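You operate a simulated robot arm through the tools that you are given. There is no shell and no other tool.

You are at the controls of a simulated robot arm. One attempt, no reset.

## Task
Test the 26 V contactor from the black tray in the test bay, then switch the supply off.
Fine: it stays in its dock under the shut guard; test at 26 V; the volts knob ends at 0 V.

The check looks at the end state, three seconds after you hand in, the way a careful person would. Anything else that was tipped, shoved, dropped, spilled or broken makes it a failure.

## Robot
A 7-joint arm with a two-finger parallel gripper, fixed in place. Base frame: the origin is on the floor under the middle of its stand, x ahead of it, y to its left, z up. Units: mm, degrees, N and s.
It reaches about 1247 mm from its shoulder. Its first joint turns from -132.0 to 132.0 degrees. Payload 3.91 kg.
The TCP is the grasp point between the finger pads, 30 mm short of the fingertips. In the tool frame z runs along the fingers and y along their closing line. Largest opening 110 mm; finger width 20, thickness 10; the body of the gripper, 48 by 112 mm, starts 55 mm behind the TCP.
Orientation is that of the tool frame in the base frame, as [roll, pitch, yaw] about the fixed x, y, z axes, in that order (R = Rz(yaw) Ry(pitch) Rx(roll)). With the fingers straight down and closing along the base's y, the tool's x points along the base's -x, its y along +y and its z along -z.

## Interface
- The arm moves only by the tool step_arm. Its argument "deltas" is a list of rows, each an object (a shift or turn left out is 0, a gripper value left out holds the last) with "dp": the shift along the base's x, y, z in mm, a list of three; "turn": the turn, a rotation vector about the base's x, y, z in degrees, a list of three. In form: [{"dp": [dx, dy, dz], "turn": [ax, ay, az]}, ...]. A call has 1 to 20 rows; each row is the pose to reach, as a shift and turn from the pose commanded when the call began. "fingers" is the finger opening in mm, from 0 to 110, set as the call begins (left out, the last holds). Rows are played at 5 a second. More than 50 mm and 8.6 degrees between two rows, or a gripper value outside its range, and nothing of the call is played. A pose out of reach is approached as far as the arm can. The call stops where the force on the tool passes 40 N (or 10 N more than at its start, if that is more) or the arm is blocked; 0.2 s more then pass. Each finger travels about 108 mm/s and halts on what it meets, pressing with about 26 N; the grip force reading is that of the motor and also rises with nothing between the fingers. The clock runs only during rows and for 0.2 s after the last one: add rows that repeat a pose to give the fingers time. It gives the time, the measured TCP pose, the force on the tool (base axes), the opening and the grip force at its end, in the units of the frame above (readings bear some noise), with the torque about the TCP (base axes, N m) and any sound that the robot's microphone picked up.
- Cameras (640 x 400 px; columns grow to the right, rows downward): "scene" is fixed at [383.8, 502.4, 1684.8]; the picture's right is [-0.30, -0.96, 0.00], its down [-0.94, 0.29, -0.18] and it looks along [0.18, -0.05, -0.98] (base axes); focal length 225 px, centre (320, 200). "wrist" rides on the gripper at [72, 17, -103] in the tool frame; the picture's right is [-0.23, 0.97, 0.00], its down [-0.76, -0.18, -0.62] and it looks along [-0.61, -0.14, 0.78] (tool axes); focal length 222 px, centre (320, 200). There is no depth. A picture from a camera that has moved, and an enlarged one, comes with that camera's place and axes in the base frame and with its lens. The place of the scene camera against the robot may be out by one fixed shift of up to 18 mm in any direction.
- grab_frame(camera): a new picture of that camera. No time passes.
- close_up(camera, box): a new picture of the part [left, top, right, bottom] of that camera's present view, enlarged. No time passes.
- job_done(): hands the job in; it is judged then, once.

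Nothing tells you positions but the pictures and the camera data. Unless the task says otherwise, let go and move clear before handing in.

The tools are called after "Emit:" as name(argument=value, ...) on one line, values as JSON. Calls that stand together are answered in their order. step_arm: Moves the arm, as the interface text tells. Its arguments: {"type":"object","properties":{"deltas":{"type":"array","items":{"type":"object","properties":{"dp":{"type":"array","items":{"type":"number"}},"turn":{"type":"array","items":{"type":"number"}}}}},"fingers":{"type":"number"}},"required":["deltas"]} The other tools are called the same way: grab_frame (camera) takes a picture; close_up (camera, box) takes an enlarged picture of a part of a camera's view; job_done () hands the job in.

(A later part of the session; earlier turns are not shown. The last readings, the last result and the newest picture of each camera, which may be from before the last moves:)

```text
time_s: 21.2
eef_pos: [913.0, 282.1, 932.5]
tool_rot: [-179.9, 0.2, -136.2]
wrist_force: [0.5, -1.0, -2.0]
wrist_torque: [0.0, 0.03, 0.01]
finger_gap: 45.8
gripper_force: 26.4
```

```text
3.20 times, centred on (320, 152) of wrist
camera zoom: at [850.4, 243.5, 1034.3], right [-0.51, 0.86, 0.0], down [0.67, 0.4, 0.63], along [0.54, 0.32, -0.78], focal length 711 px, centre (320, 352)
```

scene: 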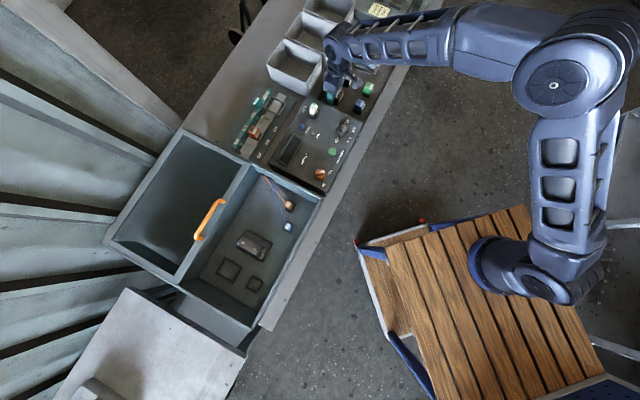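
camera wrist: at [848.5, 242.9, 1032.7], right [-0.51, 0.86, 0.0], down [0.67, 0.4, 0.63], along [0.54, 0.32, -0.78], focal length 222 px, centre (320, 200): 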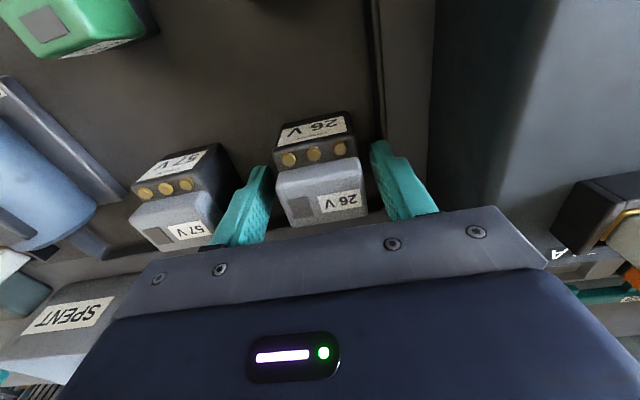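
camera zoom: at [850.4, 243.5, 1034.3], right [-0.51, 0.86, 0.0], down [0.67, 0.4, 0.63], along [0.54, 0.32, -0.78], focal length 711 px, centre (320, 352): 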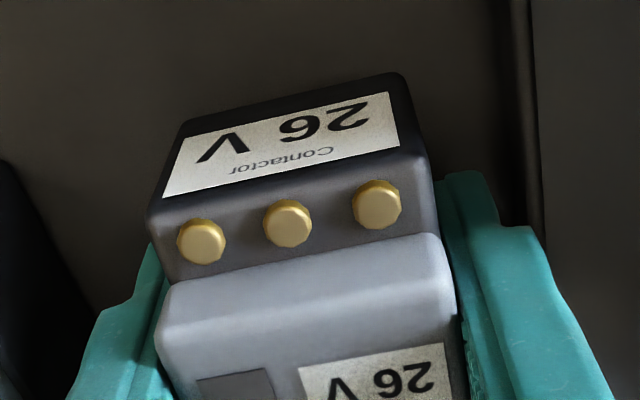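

It is coming up with the gripper this time. I'll continue lifting gently and check again.

Emit:
step_arm(deltas=[{"dp": [0, 0, 4]}, {"dp": [0, 0, 10]}, {"dp": [0, 0, 18]}, {"dp": [0, 0, 28]}, {"dp": [0, 0, 40]}, {"dp": [0, 0, 54]}, {"dp": [0, 0, 70]}, {"dp": [0, 0, 88]}, {"dp": [0, 0, 106]}, {"dp": [0, 0, 124]}, {"dp": [0, 0, 142]}, {"dp": [0, 0, 158]}, {"dp": [0, 0, 172]}, {"dp": [0, 0, 184]}, {"dp": [0, 0, 192]}, {"dp": [0, 0, 198]}])

Emit:
close_up(camera="wrist", box=[220, 90, 420, 215])

Emit:
close_up(camera="scene", box=[300, 0, 430, 110])

```text
time_s: 24.6
eef_pos: [914.6, 281.9, 1130.4]
tool_rot: [-179.8, 0.1, -136.3]
wrist_force: [-0.2, 0.2, -2.6]
wrist_torque: [0.01, -0.02, -0.02]
finger_gap: 46.1
gripper_force: 26.2
```

```text
3.20 times, centred on (320, 152) of wrist
camera zoom: at [850.8, 243.8, 1232.5], right [-0.51, 0.86, 0.0], down [0.67, 0.4, 0.63], along [0.54, 0.32, -0.78], focal length 711 px, centre (320, 352)
```

zoom: 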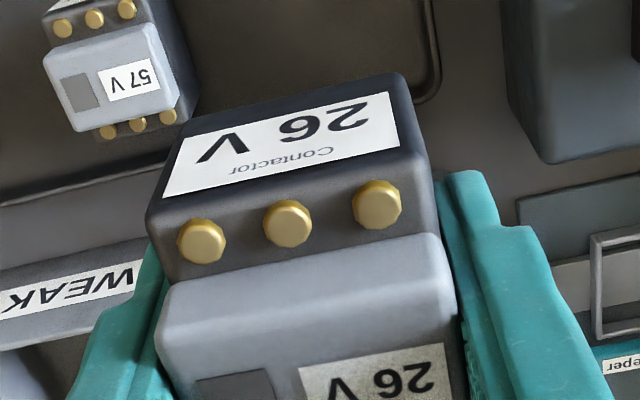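

```text
3.64 times, centred on (365, 55) of scene
camera zoom: at [383.8, 502.4, 1684.8], right [-0.3, -0.96, 0.0], down [-0.94, 0.29, -0.18], along [0.18, -0.05, -0.98], focal length 820 px, centre (156, 727)
```

zoom: 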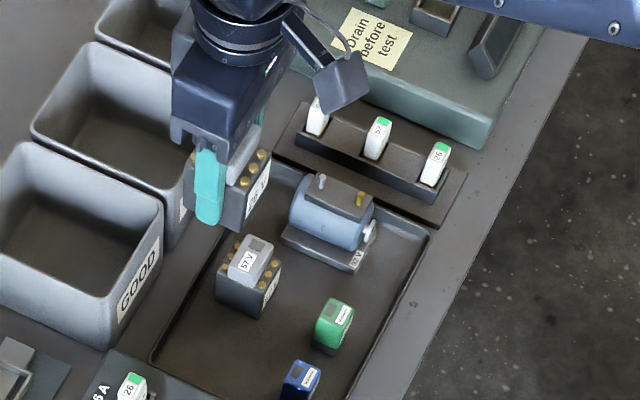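

The contactor is held firmly and level (about 2.5 N weight). Now I'll carry it over to the bay, stopping slightly behind the medium dock so the camera can see the dock.

Emit:
step_arm(deltas=[{"dp": [-13.4, 15.7, 0.5]}, {"dp": [-40.1, 47.1, 1.6]}, {"dp": [-66.8, 78.4, 2.6]}, {"dp": [-93.5, 109.8, 3.7]}, {"dp": [-120.2, 141.2, 4.7]}, {"dp": [-146.9, 172.5, 5.7]}, {"dp": [-173.6, 203.9, 6.8]}, {"dp": [-200.3, 235.3, 7.8]}, {"dp": [-227, 266.6, 8.9]}, {"dp": [-253.7, 298, 9.9]}, {"dp": [-280.4, 329.4, 11]}, {"dp": [-307.1, 360.7, 12]}, {"dp": [-333.8, 392.1, 13.1]}, {"dp": [-360.5, 423.5, 14.1]}, {"dp": [-387.2, 454.8, 15.1]}, {"dp": [-413.9, 486.2, 16.2]}, {"dp": [-440.6, 517.6, 17.2]}, {"dp": [-467.3, 548.9, 18.3]}, {"dp": [-480.7, 564.6, 18.8]}])

Emit:
grab_frame(camera="wrist")

Emit:
close_up(camera="wrist", box=[260, 0, 420, 100])

```text
time_s: 28.6
eef_pos: [432.8, 845.1, 1149.4]
tool_rot: [-179.9, 0.2, -136.1]
wrist_force: [-0.2, -0.4, -2.3]
wrist_torque: [0.06, 0.04, 0.01]
finger_gap: 46.3
gripper_force: 26.2
```

```text
taken
camera wrist: at [369.7, 807.8, 1250.7], right [-0.51, 0.86, 0.0], down [0.67, 0.4, 0.63], along [0.54, 0.32, -0.78], focal length 222 px, centre (320, 200)
```

wrist: 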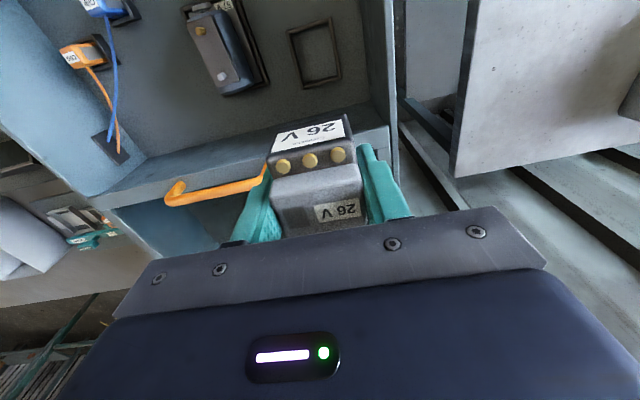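

```text
4.00 times, centred on (340, 50) of wrist
camera zoom: at [369.7, 807.8, 1250.7], right [-0.51, 0.86, 0.0], down [0.67, 0.4, 0.63], along [0.54, 0.32, -0.78], focal length 888 px, centre (240, 800)
```

zoom: 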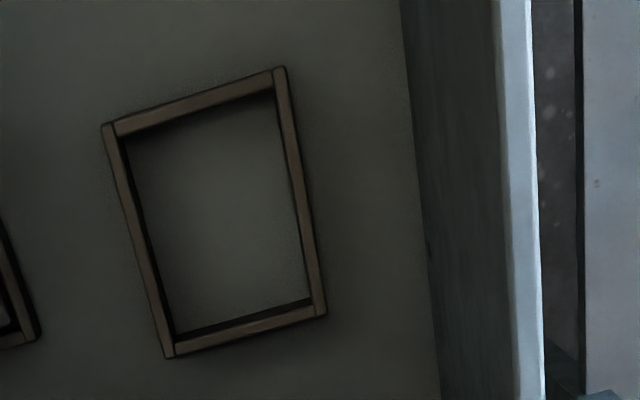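

I can see the medium dock well. It triangulates to about (404, 820.5) with its rim near z 893, and the bay's end wall is high (about z 1030). I'll move directly above the dock and lower partway, correcting yaw by +0.7°.

Emit:
step_arm(deltas=[{"dp": [-10, -9, 0], "turn": [-0.1, 0.1, 0.3]}, {"dp": [-28.2, -25.5, 0], "turn": [-0.1, 0.1, 0.7]}, {"dp": [-28.2, -25.5, -30], "turn": [-0.1, 0.1, 0.7]}, {"dp": [-28.2, -25.5, -60], "turn": [-0.1, 0.1, 0.7]}, {"dp": [-28.2, -25.5, -90], "turn": [-0.1, 0.1, 0.7]}, {"dp": [-28.2, -25.5, -120], "turn": [-0.1, 0.1, 0.7]}, {"dp": [-28.2, -25.5, -140], "turn": [-0.1, 0.1, 0.7]}, {"dp": [-28.2, -25.5, -140], "turn": [-0.1, 0.1, 0.7]}])

Emit:
grab_frame(camera="wrist")

Emit:
close_up(camera="wrist", box=[240, 40, 400, 140])

Emit:
close_up(camera="scene", box=[160, 180, 340, 350])

```text
time_s: 30.4
eef_pos: [405.2, 819.8, 1008.8]
tool_rot: [-179.9, 0.1, -135.4]
wrist_force: [-0.1, 0.6, -2.4]
wrist_torque: [0.03, -0.04, 0.01]
finger_gap: 45.9
gripper_force: 26.3
```

```text
taken
camera wrist: at [342.5, 782.3, 1111.2], right [-0.52, 0.85, 0.0], down [0.67, 0.41, 0.62], along [0.53, 0.32, -0.78], focal length 222 px, centre (320, 200)
```

wrist: 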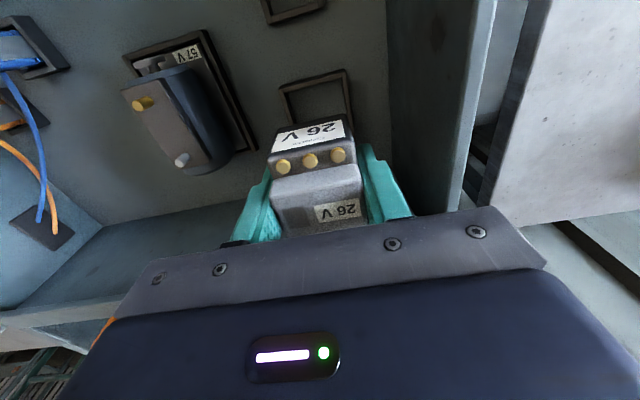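

```text
4.00 times, centred on (320, 90) of wrist
camera zoom: at [342.5, 782.3, 1111.2], right [-0.52, 0.85, 0.0], down [0.67, 0.41, 0.62], along [0.53, 0.32, -0.78], focal length 888 px, centre (320, 640)
```

zoom: 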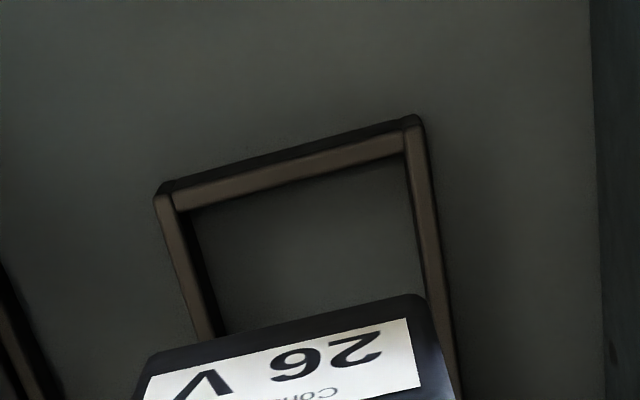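

```text
2.35 times, centred on (250, 265) of scene
camera zoom: at [383.8, 502.4, 1684.8], right [-0.3, -0.96, 0.0], down [-0.94, 0.29, -0.18], along [0.18, -0.05, -0.98], focal length 530 px, centre (485, 47)
```

zoom: 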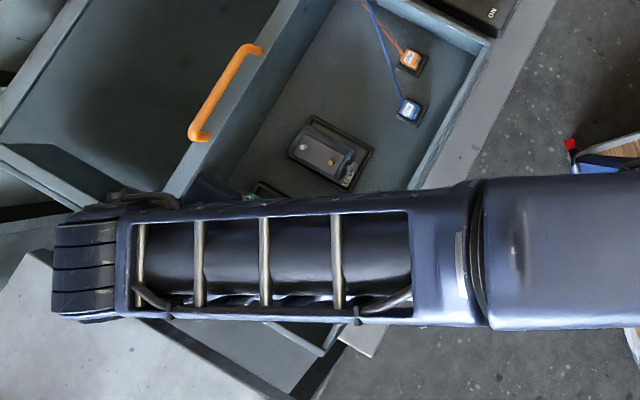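

The dock's front rim is visible just below the contactor. I'll enlarge further to read its edges exactly.

Emit:
close_up(camera="wrist", box=[270, 62, 360, 125])

```text
6.35 times, centred on (315, 94) of wrist
camera zoom: at [342.5, 782.3, 1111.2], right [-0.52, 0.85, 0.0], down [0.67, 0.41, 0.62], along [0.53, 0.32, -0.78], focal length 1410 px, centre (352, 876)
```

zoom: 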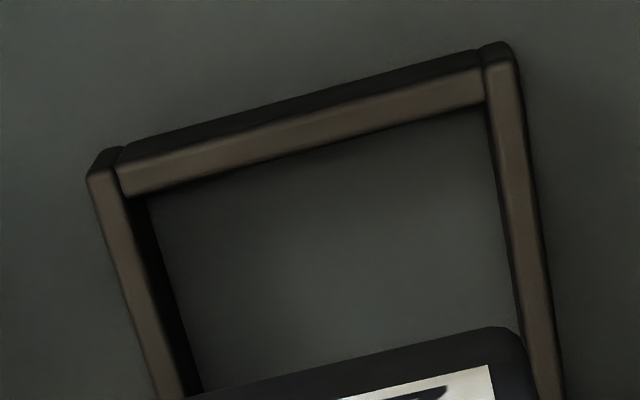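

The rim is at about z 905 and roughly 19 mm tall, with an inner opening of about 49 × 59 mm. The contactor needs about 3.3 mm shift forward to be centred. I'll apply that, lower to about 10 mm above the rim, and recheck.

Emit:
step_arm(deltas=[{"dp": [-3.2, -1.3, -5]}, {"dp": [-3.2, -1.3, -20]}, {"dp": [-3.2, -1.3, -40]}, {"dp": [-3.2, -1.3, -54]}, {"dp": [-3.2, -1.3, -58]}, {"dp": [-3.2, -1.3, -58]}])

Emit:
grab_frame(camera="wrist")

Emit:
close_up(camera="wrist", box=[250, 80, 380, 160])

```text
time_s: 31.9
eef_pos: [401.6, 818.9, 951.1]
tool_rot: [-179.9, 0.0, -135.5]
wrist_force: [-0.1, 0.0, -3.5]
wrist_torque: [0.0, -0.01, -0.04]
finger_gap: 45.9
gripper_force: 25.7
```

```text
taken
camera wrist: at [339.1, 780.3, 1053.7], right [-0.52, 0.85, 0.0], down [0.67, 0.41, 0.62], along [0.53, 0.32, -0.78], focal length 222 px, centre (320, 200)
```

wrist: 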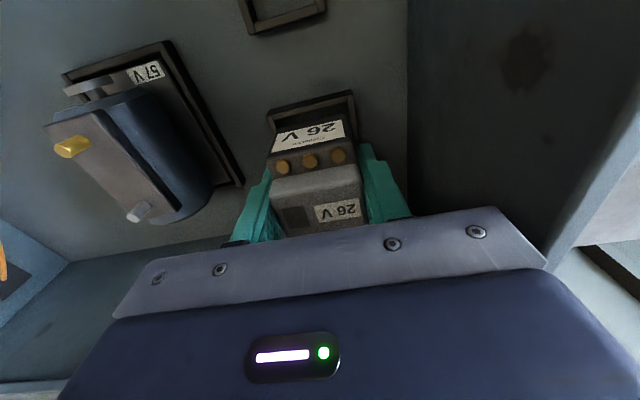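

```text
4.92 times, centred on (315, 120) of wrist
camera zoom: at [339.1, 780.3, 1053.7], right [-0.52, 0.85, 0.0], down [0.67, 0.41, 0.62], along [0.53, 0.32, -0.78], focal length 1094 px, centre (345, 594)
```

zoom: 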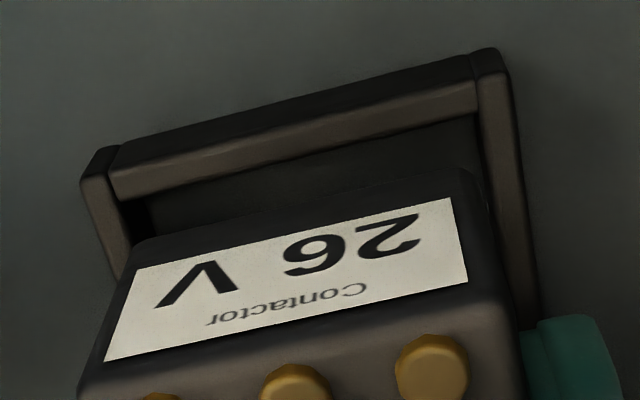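

The contactor is centred in the dock opening to within about half a millimetre on every side. I'll lower slowly until the base is a few millimetres inside the rim and the fingertips are just above it.

Emit:
step_arm(deltas=[{"dp": [0, 0, -4]}, {"dp": [0, 0, -8]}, {"dp": [0, 0, -11]}, {"dp": [0, 0, -13]}, {"dp": [0, 0, -14]}, {"dp": [0, 0, -14]}])

Emit:
close_up(camera="wrist", box=[250, 80, 380, 160])

```text
time_s: 33.2
eef_pos: [401.5, 819.4, 936.8]
tool_rot: [-179.9, 0.1, -135.5]
wrist_force: [0.1, 0.2, -2.9]
wrist_torque: [0.03, 0.0, 0.03]
finger_gap: 45.8
gripper_force: 26.1
```

```text
4.92 times, centred on (315, 120) of wrist
camera zoom: at [339.0, 780.5, 1039.1], right [-0.52, 0.85, 0.0], down [0.67, 0.41, 0.62], along [0.53, 0.32, -0.78], focal length 1094 px, centre (345, 594)
```

zoom: 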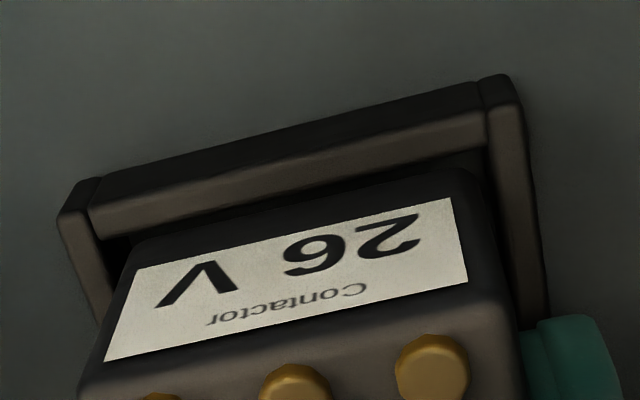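

The base is about 2 mm inside the rim with no contact force. I'll go 1.5 mm lower, then loosen the fingers just slightly so it slides down guided by rim and fingers.

Emit:
step_arm(deltas=[{"dp": [0, 0, -1]}, {"dp": [0, 0, -1.5]}, {"dp": [0, 0, -1.5]}])

Emit:
step_arm(deltas=[{"dp": [0, 0, 0]}, {"dp": [0, 0, 0]}, {"dp": [0, 0, 0]}], fingers=47.5)

Emit:
close_up(camera="wrist", box=[250, 80, 380, 160])

Emit:
grab_frame(camera="wrist")

```text
time_s: 34.0
eef_pos: [401.5, 819.2, 933.7]
tool_rot: [-179.8, 0.1, -135.5]
wrist_force: [0.9, -0.2, -3.2]
wrist_torque: [-0.03, -0.02, 0.03]
finger_gap: 45.6
gripper_force: 25.5
```

```text
time_s: 34.9
eef_pos: [400.9, 819.3, 934.6]
tool_rot: [-179.8, 0.0, -135.5]
wrist_force: [0.1, -0.1, -0.2]
wrist_torque: [0.0, 0.0, 0.0]
finger_gap: 47.8
gripper_force: 0.0
```

```text
4.92 times, centred on (315, 120) of wrist
camera zoom: at [338.9, 780.5, 1037.5], right [-0.52, 0.85, 0.0], down [0.67, 0.41, 0.62], along [0.53, 0.32, -0.78], focal length 1094 px, centre (345, 594)
```

zoom: 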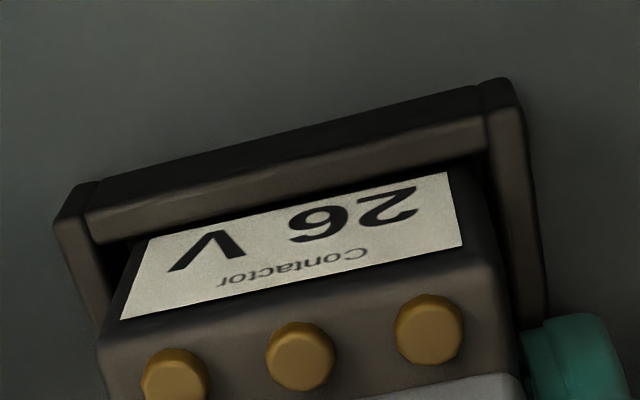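

```text
taken
camera wrist: at [338.9, 780.5, 1037.5], right [-0.52, 0.85, 0.0], down [0.67, 0.41, 0.62], along [0.53, 0.32, -0.78], focal length 222 px, centre (320, 200)
```

wrist: 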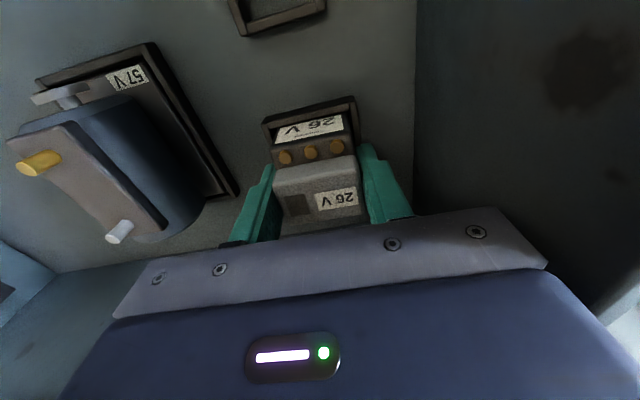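

The contactor has slid down and is seated level in the dock. I'll open a bit more and lift straight up clear of the bay.

Emit:
step_arm(deltas=[{"dp": [0, 0, 0]}, {"dp": [0, 0, 0]}, {"dp": [0, 0, 10]}, {"dp": [0, 0, 40]}, {"dp": [0, 0, 80]}, {"dp": [0, 0, 125]}, {"dp": [0, 0, 170]}, {"dp": [0, 0, 215]}], fingers=56)

Emit:
grab_frame(camera="wrist")

Emit:
close_up(camera="wrist", box=[230, 40, 410, 152])

```text
time_s: 36.6
eef_pos: [402.3, 820.6, 1149.6]
tool_rot: [-179.8, 0.0, -135.6]
wrist_force: [0.3, 0.1, -0.7]
wrist_torque: [0.0, 0.01, 0.02]
finger_gap: 55.9
gripper_force: 0.1
```

```text
taken
camera wrist: at [339.7, 781.8, 1252.2], right [-0.52, 0.85, 0.0], down [0.67, 0.41, 0.62], along [0.53, 0.32, -0.78], focal length 222 px, centre (320, 200)
```

wrist: 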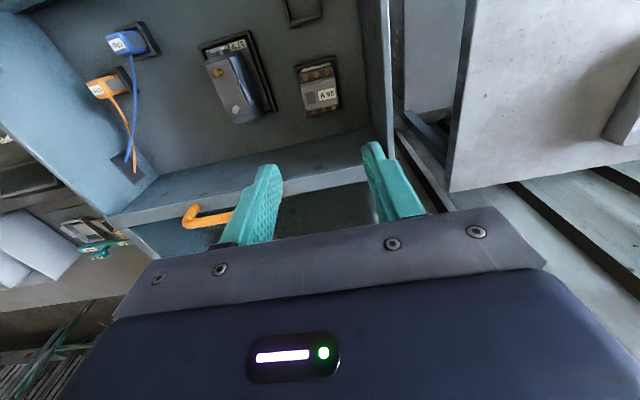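

```text
3.56 times, centred on (320, 96) of wrist
camera zoom: at [339.7, 781.8, 1252.2], right [-0.52, 0.85, 0.0], down [0.67, 0.41, 0.62], along [0.53, 0.32, -0.78], focal length 790 px, centre (320, 570)
```

zoom: 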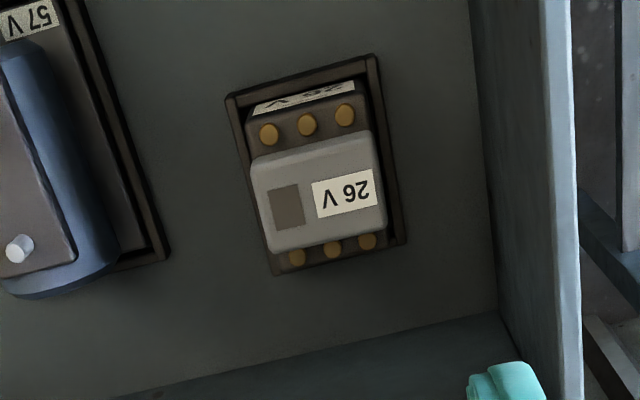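

The contactor is properly seated in its dock. Next is the guard: its orange handle runs along the bench on the front rail near (547, 775). I'll turn the gripper −90° so the fingers close across the handle, and look at it from above.

Emit:
step_arm(deltas=[{"dp": [10, 0, 20], "turn": [0, 0, -7.5]}, {"dp": [25, -5, 40], "turn": [0, 0, -15]}, {"dp": [40, -12, 50], "turn": [0, 0, -22.5]}, {"dp": [55, -18, 50], "turn": [0, 0, -30]}, {"dp": [70, -25, 50], "turn": [0, 0, -37.5]}, {"dp": [85, -32, 50], "turn": [0, 0, -45]}, {"dp": [100, -38, 50], "turn": [0, 0, -52.5]}, {"dp": [115, -45, 50], "turn": [0, 0, -60]}, {"dp": [130, -52, 50], "turn": [0, 0, -67.5]}, {"dp": [145, -58, 50], "turn": [0, 0, -75]}, {"dp": [158, -63, 50], "turn": [0, 0, -82.5]}, {"dp": [166, -67, 50], "turn": [0, 0, -90]}])

Emit:
grab_frame(camera="wrist")

Emit:
grab_frame(camera="scene")

```text
time_s: 39.2
eef_pos: [567.9, 753.0, 1200.1]
tool_rot: [-179.9, 0.1, 134.4]
wrist_force: [-0.8, 0.1, -0.1]
wrist_torque: [0.01, -0.03, 0.0]
finger_gap: 56.1
gripper_force: 0.1
```

```text
taken
camera wrist: at [529.8, 816.1, 1302.9], right [0.85, 0.52, 0.0], down [0.41, -0.67, 0.62], along [0.32, -0.53, -0.78], focal length 222 px, centre (320, 200)
```

wrist: 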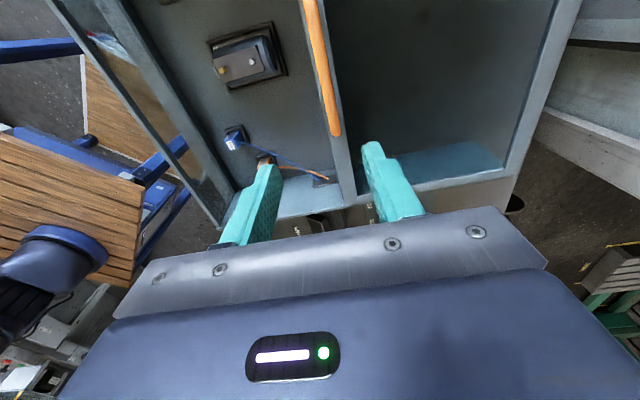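

```text
taken
```

scene: 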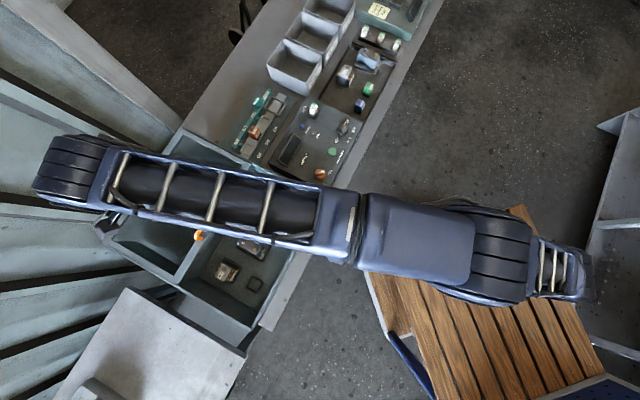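

I see the handle on the guard's rail. I'll enlarge it to measure its position and height.

Emit:
close_up(camera="wrist", box=[240, 0, 440, 150])

Emit:
close_up(camera="wrist", box=[300, 0, 620, 210])

```text
2.67 times, centred on (340, 75) of wrist
camera zoom: at [529.8, 816.1, 1302.9], right [0.85, 0.52, 0.0], down [0.41, -0.67, 0.62], along [0.32, -0.53, -0.78], focal length 592 px, centre (267, 533)
```

zoom: 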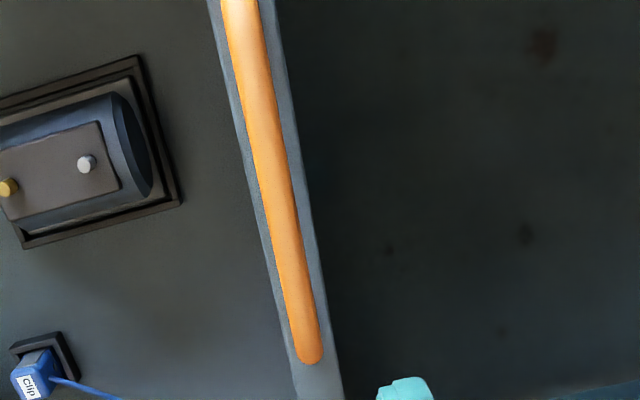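

```text
1.90 times, centred on (460, 105) of wrist
camera zoom: at [529.8, 816.1, 1302.9], right [0.85, 0.52, 0.0], down [0.41, -0.67, 0.62], along [0.32, -0.53, -0.78], focal length 423 px, centre (53, 381)
```

zoom: 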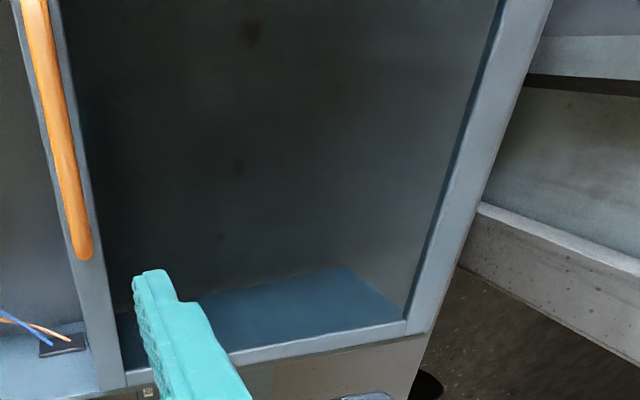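

The handle appears to be near z 1037 with its middle around (556, 785). I'll move above it and lower for a better measure.

Emit:
step_arm(deltas=[{"dp": [-4, 11, -30], "turn": [0, 0, 0.3]}, {"dp": [-8, 21, -60], "turn": [0, 0, 0.3]}, {"dp": [-12, 32, -90], "turn": [0, 0, 0.3]}, {"dp": [-12, 32, -90], "turn": [0, 0, 0.3]}])

Emit:
grab_frame(camera="wrist")

Emit:
close_up(camera="wrist", box=[240, 60, 440, 210])

Emit:
close_up(camera="scene", box=[150, 180, 290, 290])

```text
time_s: 40.2
eef_pos: [555.9, 784.4, 1110.4]
tool_rot: [-179.9, 0.1, 134.8]
wrist_force: [-0.4, -0.1, 0.1]
wrist_torque: [0.02, 0.02, 0.0]
finger_gap: 55.9
gripper_force: 0.1
```

```text
taken
camera wrist: at [518.2, 848.1, 1212.5], right [0.85, 0.52, 0.0], down [0.41, -0.66, 0.62], along [0.33, -0.53, -0.78], focal length 222 px, centre (320, 200)
```

wrist: 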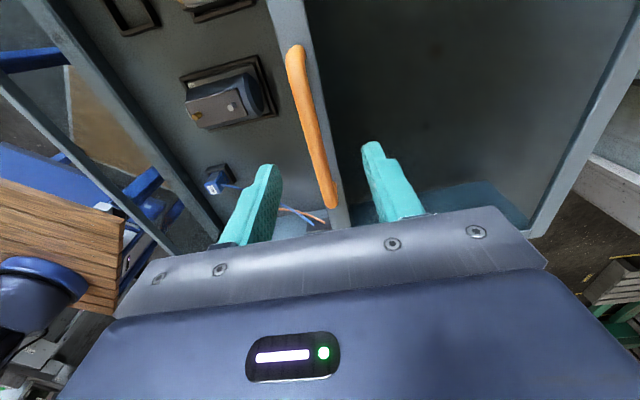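

```text
2.67 times, centred on (340, 135) of wrist
camera zoom: at [518.2, 848.1, 1212.5], right [0.85, 0.52, 0.0], down [0.41, -0.66, 0.62], along [0.33, -0.53, -0.78], focal length 592 px, centre (267, 373)
```

zoom: 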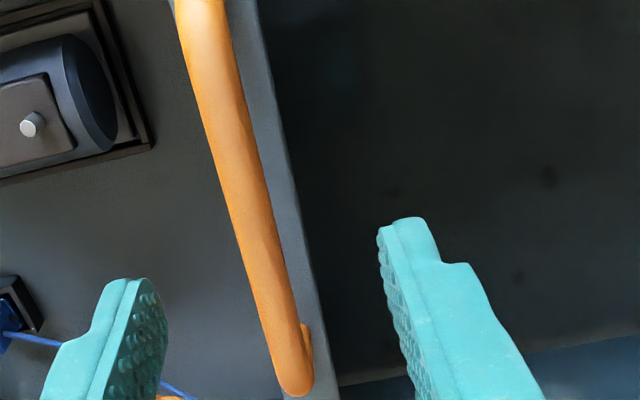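

```text
3.64 times, centred on (220, 235) of scene
camera zoom: at [383.8, 502.4, 1684.8], right [-0.3, -0.96, 0.0], down [-0.94, 0.29, -0.18], along [0.18, -0.05, -0.98], focal length 820 px, centre (684, 73)
```

zoom: 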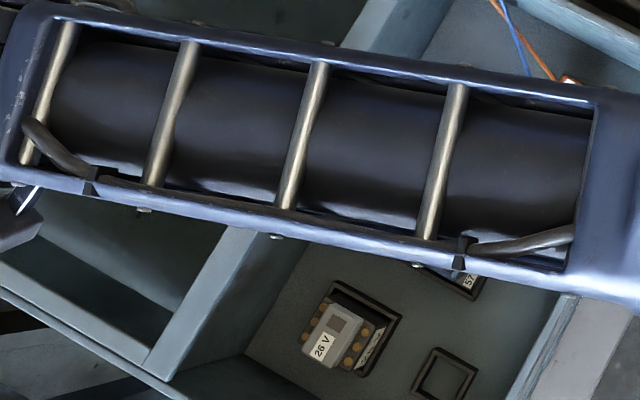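

The bar is about 12 mm thick near z 1048, with the rail top near z 1014, and it sits 2–3 mm left of the gripper centre. I'll shift slightly and lower the fingers around it.

Emit:
step_arm(deltas=[{"dp": [-1.8, -1.8, -20]}, {"dp": [-1.8, -1.8, -40]}, {"dp": [-1.8, -1.8, -52]}, {"dp": [-1.8, -1.8, -58]}, {"dp": [-1.8, -1.8, -58]}])

Emit:
grab_frame(camera="wrist")

Emit:
close_up(camera="wrist", box=[220, 90, 420, 215])

```text
time_s: 41.5
eef_pos: [553.7, 782.3, 1051.7]
tool_rot: [-179.9, 0.2, 134.7]
wrist_force: [0.0, 0.3, -0.4]
wrist_torque: [0.04, -0.01, -0.01]
finger_gap: 56.4
gripper_force: 0.1
```

```text
taken
camera wrist: at [515.6, 846.5, 1154.8], right [0.85, 0.53, 0.0], down [0.41, -0.66, 0.62], along [0.33, -0.53, -0.78], focal length 222 px, centre (320, 200)
```

wrist: 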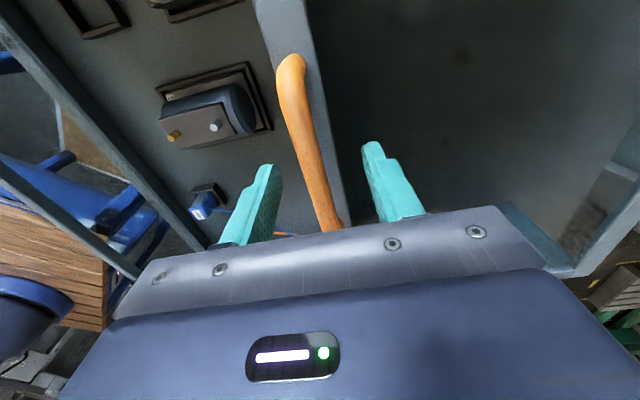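

```text
3.20 times, centred on (320, 152) of wrist
camera zoom: at [515.6, 846.5, 1154.8], right [0.85, 0.53, 0.0], down [0.41, -0.66, 0.62], along [0.33, -0.53, -0.78], focal length 711 px, centre (320, 352)
```

zoom: 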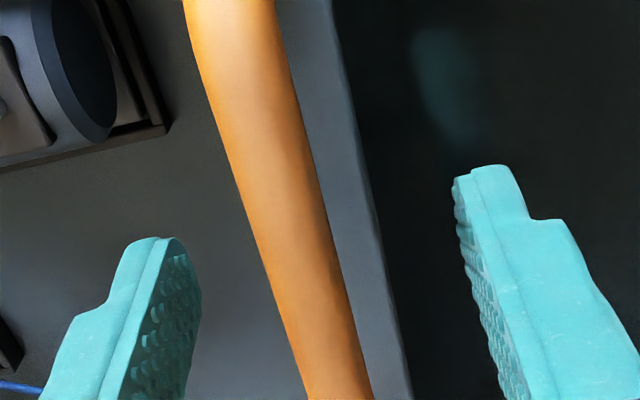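

The bar is between the fingers. I'll centre by 1.5 mm and close on it.

Emit:
step_arm(deltas=[{"dp": [-1.1, -1.1, 0]}, {"dp": [-1.1, -1.1, 0]}, {"dp": [-1.1, -1.1, 0]}, {"dp": [-1.1, -1.1, 0]}], fingers=0)

Emit:
close_up(camera="wrist", box=[220, 90, 420, 215])

```text
time_s: 42.5
eef_pos: [552.6, 781.9, 1052.6]
tool_rot: [-180.0, 0.0, 134.8]
wrist_force: [0.5, -0.1, 1.9]
wrist_torque: [0.04, 0.01, 0.17]
finger_gap: 11.7
gripper_force: 45.7
```

```text
3.20 times, centred on (320, 152) of wrist
camera zoom: at [514.7, 845.4, 1155.1], right [0.85, 0.53, 0.0], down [0.41, -0.66, 0.62], along [0.33, -0.53, -0.78], focal length 711 px, centre (320, 352)
```

zoom: 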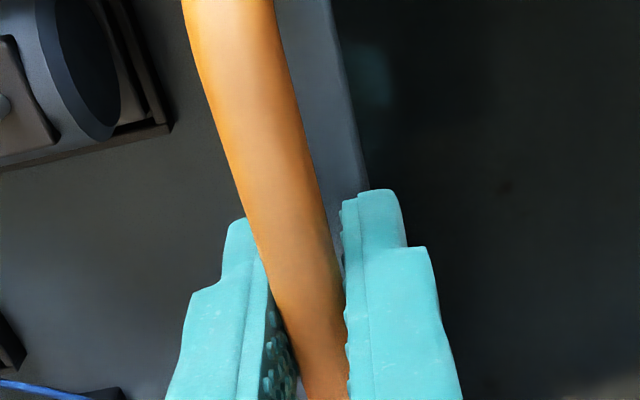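

Gripped firmly on the 12 mm bar. I'll try a short gentle pull toward the front to see whether the guard slides.

Emit:
step_arm(deltas=[{"dp": [-2.1, -2.1, 0]}, {"dp": [-5.7, -5.6, 0]}, {"dp": [-10.6, -10.6, 0]}, {"dp": [-14.2, -14.1, 0]}, {"dp": [-14.2, -14.1, 0]}])

Emit:
grab_frame(camera="wrist")

Emit:
grab_frame(camera="scene")

```text
time_s: 43.6
eef_pos: [537.8, 767.4, 1052.8]
tool_rot: [-180.0, 0.1, 134.8]
wrist_force: [1.2, 0.2, 3.9]
wrist_torque: [-0.03, -0.07, 0.17]
finger_gap: 11.8
gripper_force: 44.2
```

```text
taken
camera wrist: at [500.4, 831.1, 1155.1], right [0.85, 0.52, 0.0], down [0.41, -0.66, 0.62], along [0.33, -0.53, -0.78], focal length 222 px, centre (320, 200)
```

wrist: 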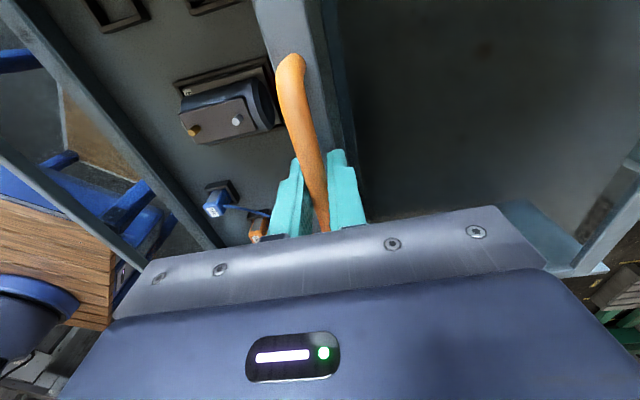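

```text
taken
```

scene: 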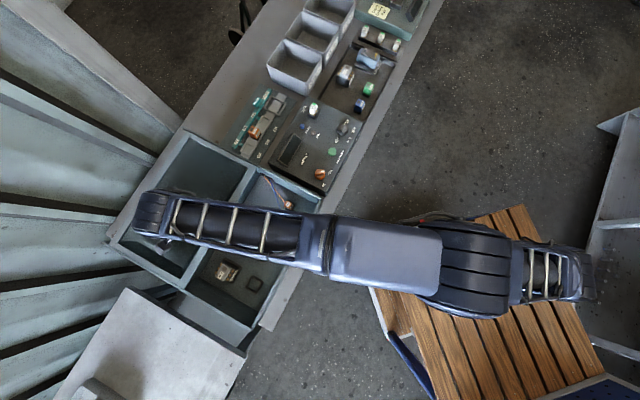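

The guard slides freely with the handle. I'll pull it another 150 mm toward the front.

Emit:
step_arm(deltas=[{"dp": [-7.1, -7, 0]}, {"dp": [-21.3, -21.1, 0]}, {"dp": [-39, -38.8, 0]}, {"dp": [-56.8, -56.4, 0]}, {"dp": [-74.5, -74, 0]}, {"dp": [-92.2, -91.6, 0]}, {"dp": [-102.9, -102.2, 0]}, {"dp": [-106.4, -105.7, 0]}, {"dp": [-106.4, -105.7, 0]}])

Emit:
grab_frame(camera="wrist")

Emit:
grab_frame(camera="scene")

```text
time_s: 45.6
eef_pos: [431.8, 661.0, 1051.6]
tool_rot: [-179.9, 0.2, 134.8]
wrist_force: [2.1, -3.1, 0.7]
wrist_torque: [-0.27, -0.27, 0.16]
finger_gap: 11.7
gripper_force: 45.0
```

```text
taken
camera wrist: at [394.2, 724.9, 1155.0], right [0.85, 0.53, 0.0], down [0.41, -0.66, 0.63], along [0.33, -0.53, -0.78], focal length 222 px, centre (320, 200)
```

wrist: 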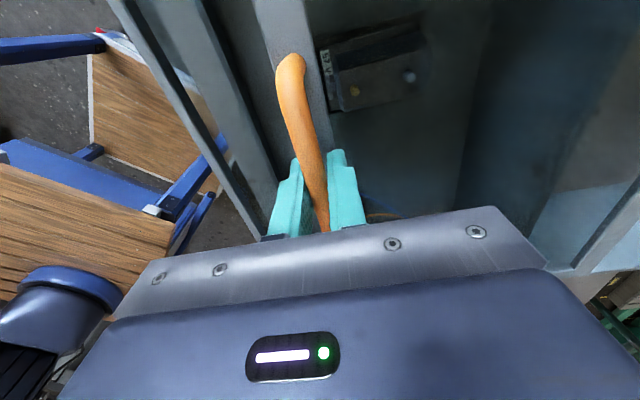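

```text
taken
```

scene: 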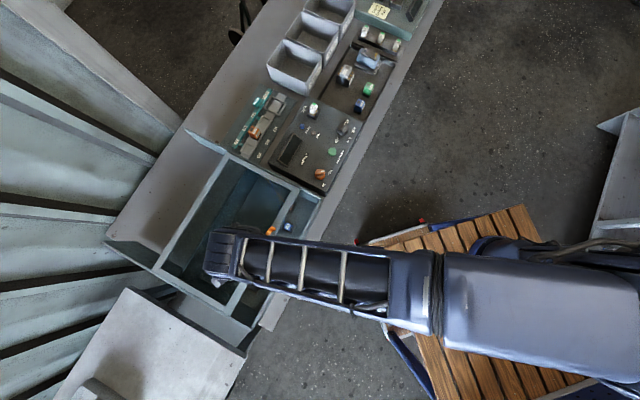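

The guard now covers most of the bay, with a strip at the front still open. I'll continue pulling slowly until it meets its front stop.

Emit:
step_arm(deltas=[{"dp": [-5.3, -5.3, 0]}, {"dp": [-10.6, -10.6, 0]}, {"dp": [-16, -15.9, 0]}, {"dp": [-21.3, -21.1, 0]}, {"dp": [-26.6, -26.4, 0]}, {"dp": [-31.9, -31.7, 0]}, {"dp": [-35.5, -35.2, 0]}, {"dp": [-35.5, -35.2, 0]}])

Emit:
grab_frame(camera="wrist")

Emit:
grab_frame(camera="scene")

```text
time_s: 47.5
eef_pos: [396.6, 625.8, 1053.2]
tool_rot: [-180.0, 0.1, 134.7]
wrist_force: [4.0, -4.9, 5.5]
wrist_torque: [0.33, 0.36, 0.17]
finger_gap: 11.8
gripper_force: 45.2
```

```text
taken
camera wrist: at [359.0, 689.7, 1155.0], right [0.85, 0.52, 0.0], down [0.41, -0.66, 0.62], along [0.33, -0.53, -0.78], focal length 222 px, centre (320, 200)
```

wrist: 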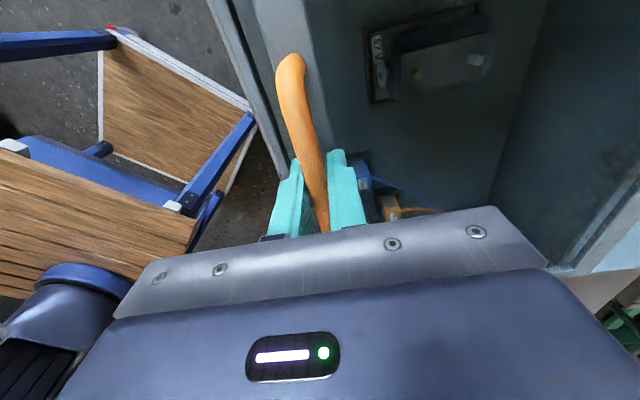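

```text
taken
```

scene: 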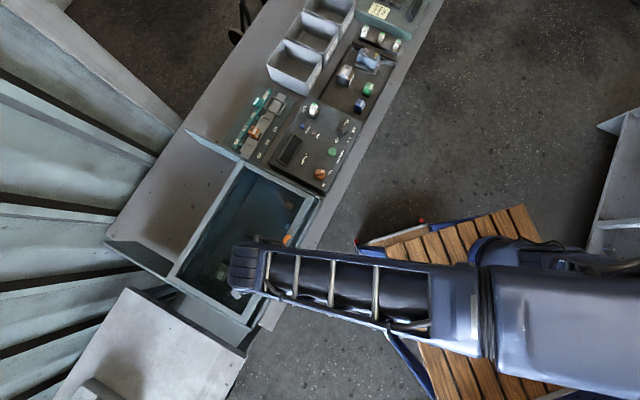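

The guard is almost closed. I'll continue with very small steps, easing a slight sideways strain, until it seats at the front.

Emit:
step_arm(deltas=[{"dp": [-2.2, -3.2, 0]}, {"dp": [-5, -6, 0]}, {"dp": [-7.9, -8.9, 0]}, {"dp": [-10.7, -11.7, 0]}, {"dp": [-13.5, -14.5, 0]}, {"dp": [-16.3, -17.3, 0]}, {"dp": [-19.2, -20.2, 0]}, {"dp": [-22, -23, 0]}, {"dp": [-24.8, -25.8, 0]}, {"dp": [-27.7, -28.7, 0]}])

Emit:
grab_frame(camera="wrist")

Emit:
grab_frame(camera="scene")

```text
time_s: 49.1
eef_pos: [380.2, 609.3, 1052.8]
tool_rot: [179.7, 0.0, 134.8]
wrist_force: [8.5, 19.5, -12.4]
wrist_torque: [0.09, 0.09, 0.22]
finger_gap: 11.5
gripper_force: 45.0
stopped in row 8: the force on the tool passed its limit at 49 N (the readings are from after the stop); the commanded pose is now the measured one
```

```text
taken
camera wrist: at [342.0, 672.6, 1155.2], right [0.85, 0.53, 0.01], down [0.41, -0.67, 0.62], along [0.33, -0.53, -0.78], focal length 222 px, centre (320, 200)
```

wrist: 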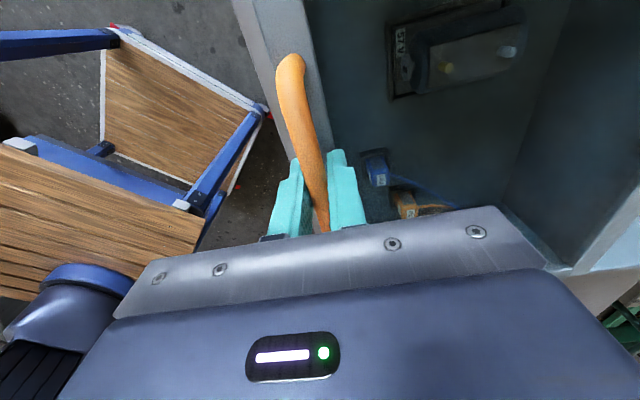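

```text
taken
```

scene: 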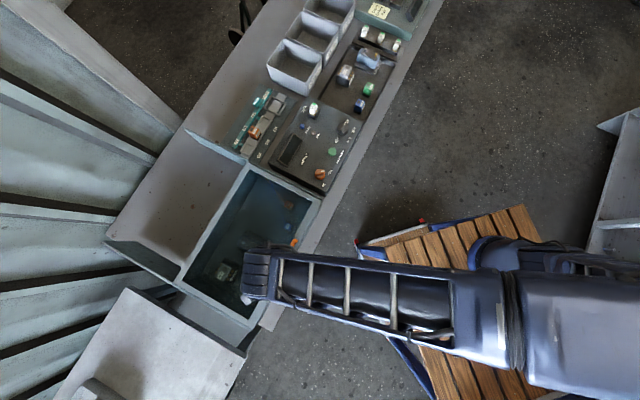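

The guard has reached its front stop and covers the bay. I'll release the handle and rise clear, then inspect.

Emit:
step_arm(deltas=[{"dp": [0, 0, 0]}, {"dp": [0, 0, 0]}, {"dp": [0, 0, 0]}, {"dp": [0, 0, 20]}, {"dp": [0, 0, 50]}, {"dp": [0, 0, 95]}, {"dp": [0, 0, 140]}], fingers=50)

Emit:
grab_frame(camera="wrist")

Emit:
close_up(camera="scene", box=[90, 120, 350, 350])

```text
time_s: 50.7
eef_pos: [379.3, 606.6, 1193.3]
tool_rot: [179.7, 0.0, 134.8]
wrist_force: [0.4, 0.3, -0.5]
wrist_torque: [-0.04, 0.02, 0.0]
finger_gap: 50.3
gripper_force: 0.0
```

```text
taken
camera wrist: at [341.5, 671.5, 1296.4], right [0.85, 0.53, 0.0], down [0.41, -0.67, 0.62], along [0.33, -0.53, -0.78], focal length 222 px, centre (320, 200)
```

wrist: 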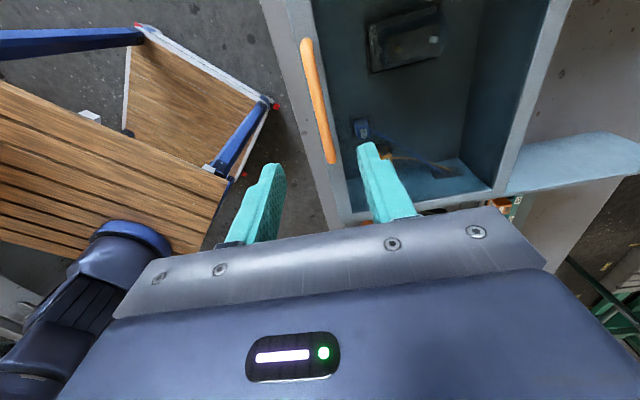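

```text
1.74 times, centred on (220, 235) of scene
camera zoom: at [383.8, 502.4, 1684.8], right [-0.3, -0.96, 0.0], down [-0.94, 0.29, -0.18], along [0.18, -0.05, -0.98], focal length 392 px, centre (494, 139)
```

zoom: 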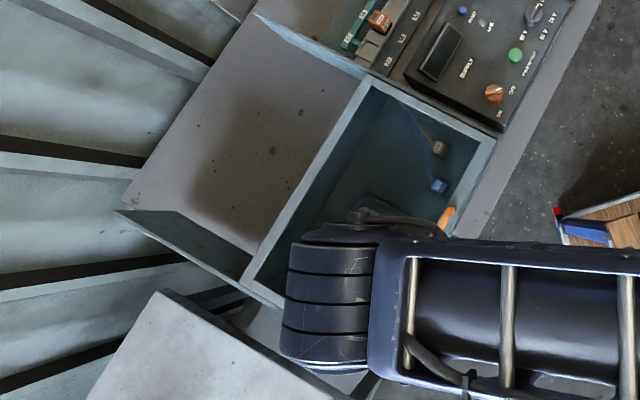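

The guard is fully shut. Now I'll move over the supply panel to look closely at the knobs and button.

Emit:
step_arm(deltas=[{"dp": [32, -27, 0]}, {"dp": [64, -54, 0]}, {"dp": [96, -81, 0]}, {"dp": [128, -108, 0]}, {"dp": [160, -135, 0]}, {"dp": [192, -162, 0]}, {"dp": [224, -189, 0]}, {"dp": [256, -216, 0]}, {"dp": [288, -243, 0]}, {"dp": [320, -270, 0]}])

Emit:
grab_frame(camera="wrist")

Emit:
close_up(camera="wrist", box=[160, 0, 400, 150])

Emit:
close_up(camera="scene", box=[150, 150, 340, 340])

```text
time_s: 52.9
eef_pos: [699.9, 339.4, 1193.1]
tool_rot: [179.9, 0.0, 134.8]
wrist_force: [0.0, 0.6, 0.6]
wrist_torque: [-0.06, -0.05, 0.0]
finger_gap: 50.1
gripper_force: 0.0
```

```text
taken
camera wrist: at [661.2, 402.1, 1296.6], right [0.85, 0.53, 0.01], down [0.41, -0.67, 0.62], along [0.33, -0.53, -0.78], focal length 222 px, centre (320, 200)
```

wrist: 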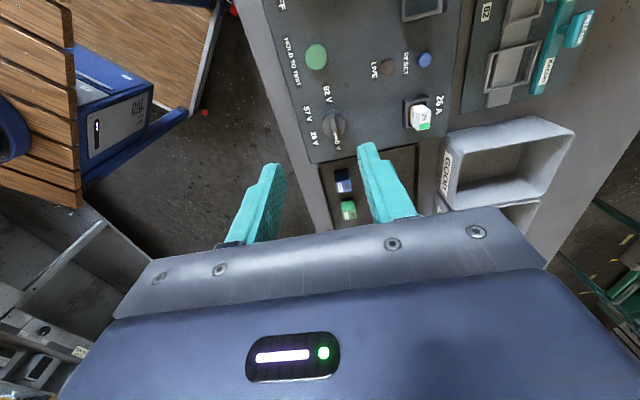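

```text
2.67 times, centred on (280, 75) of wrist
camera zoom: at [661.2, 402.1, 1296.6], right [0.85, 0.53, 0.01], down [0.41, -0.67, 0.62], along [0.33, -0.53, -0.78], focal length 592 px, centre (427, 533)
```

zoom: 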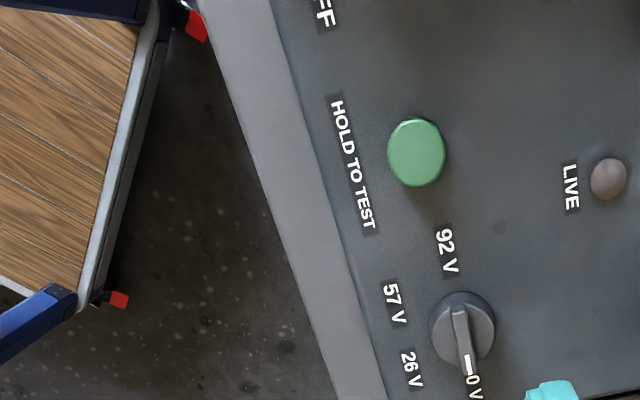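

```text
2.11 times, centred on (245, 245) of scene
camera zoom: at [383.8, 502.4, 1684.8], right [-0.3, -0.96, 0.0], down [-0.94, 0.29, -0.18], along [0.18, -0.05, -0.98], focal length 474 px, centre (478, 105)
```

zoom: 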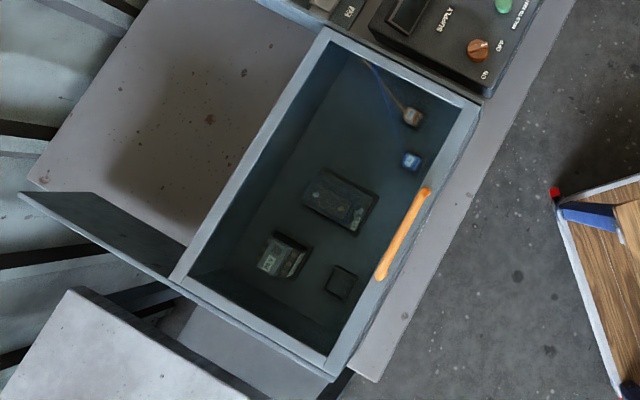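

The guard is shut with the contactor visible in its dock. On the panel, the volts knob's pointer is at 0 V (along the bench), with 26 V one 60° step clockwise; the ON/OFF knob's bar needs a 90° clockwise turn. I'll go to the ON/OFF knob with the gripper turned to match its bar.

Emit:
step_arm(deltas=[{"dp": [-5, 6, 0], "turn": [0, 0, 7.5]}, {"dp": [-10, 13, 0], "turn": [0, 0, 15]}, {"dp": [-15, 19, 0], "turn": [0, 0, 22.5]}, {"dp": [-20, 26, 0], "turn": [0, 0, 30]}, {"dp": [-25, 32, -5], "turn": [0, 0, 37.5]}, {"dp": [-30, 39, -10], "turn": [0, 0, 45]}, {"dp": [-35, 45, -15], "turn": [0, 0, 52.5]}, {"dp": [-40, 52, -20], "turn": [0, 0, 60]}, {"dp": [-45, 58, -25], "turn": [0, 0, 67.5]}, {"dp": [-50, 65, -30], "turn": [0, 0, 75]}, {"dp": [-55, 71, -35], "turn": [0, 0, 82.5]}, {"dp": [-60, 78, -40], "turn": [0, 0, 90]}, {"dp": [-65, 84, -45], "turn": [0, 0, 97.5]}, {"dp": [-70, 91, -50], "turn": [0, 0, 105]}, {"dp": [-73, 97, -55], "turn": [0, 0, 112.5]}, {"dp": [-76, 104, -60], "turn": [0, 0, 120]}, {"dp": [-79, 110, -65], "turn": [0, 0, 127.5]}, {"dp": [-82, 116, -73], "turn": [0, 0, 135]}, {"dp": [-82, 116, -73], "turn": [0, 0, 135]}])

Emit:
grab_frame(camera="wrist")

Emit:
close_up(camera="wrist", box=[240, 0, 440, 125])

```text
time_s: 56.9
eef_pos: [619.1, 454.4, 1120.8]
tool_rot: [179.7, 0.1, -90.1]
wrist_force: [0.7, -0.4, -1.1]
wrist_torque: [0.02, 0.01, -0.02]
finger_gap: 50.0
gripper_force: 0.1
```

```text
taken
camera wrist: at [602.8, 382.1, 1222.8], right [-0.97, 0.23, 0.0], down [0.18, 0.76, 0.62], along [0.14, 0.61, -0.78], focal length 222 px, centre (320, 200)
```

wrist: 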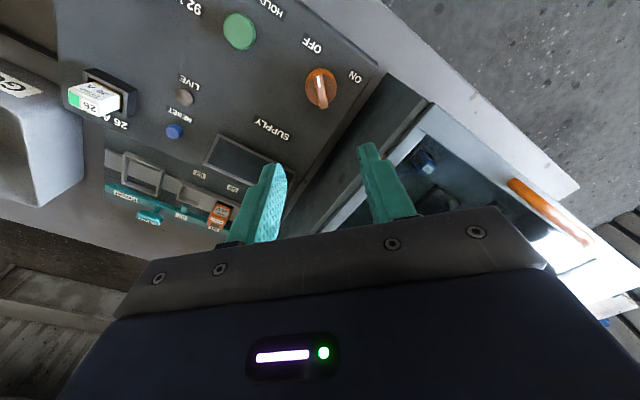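

```text
3.20 times, centred on (340, 62) of wrist
camera zoom: at [602.8, 382.1, 1222.8], right [-0.97, 0.23, 0.0], down [0.18, 0.76, 0.62], along [0.14, 0.61, -0.78], focal length 711 px, centre (256, 640)
```

zoom: 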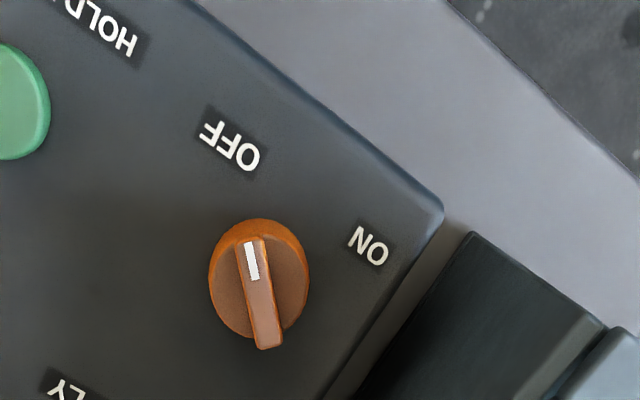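

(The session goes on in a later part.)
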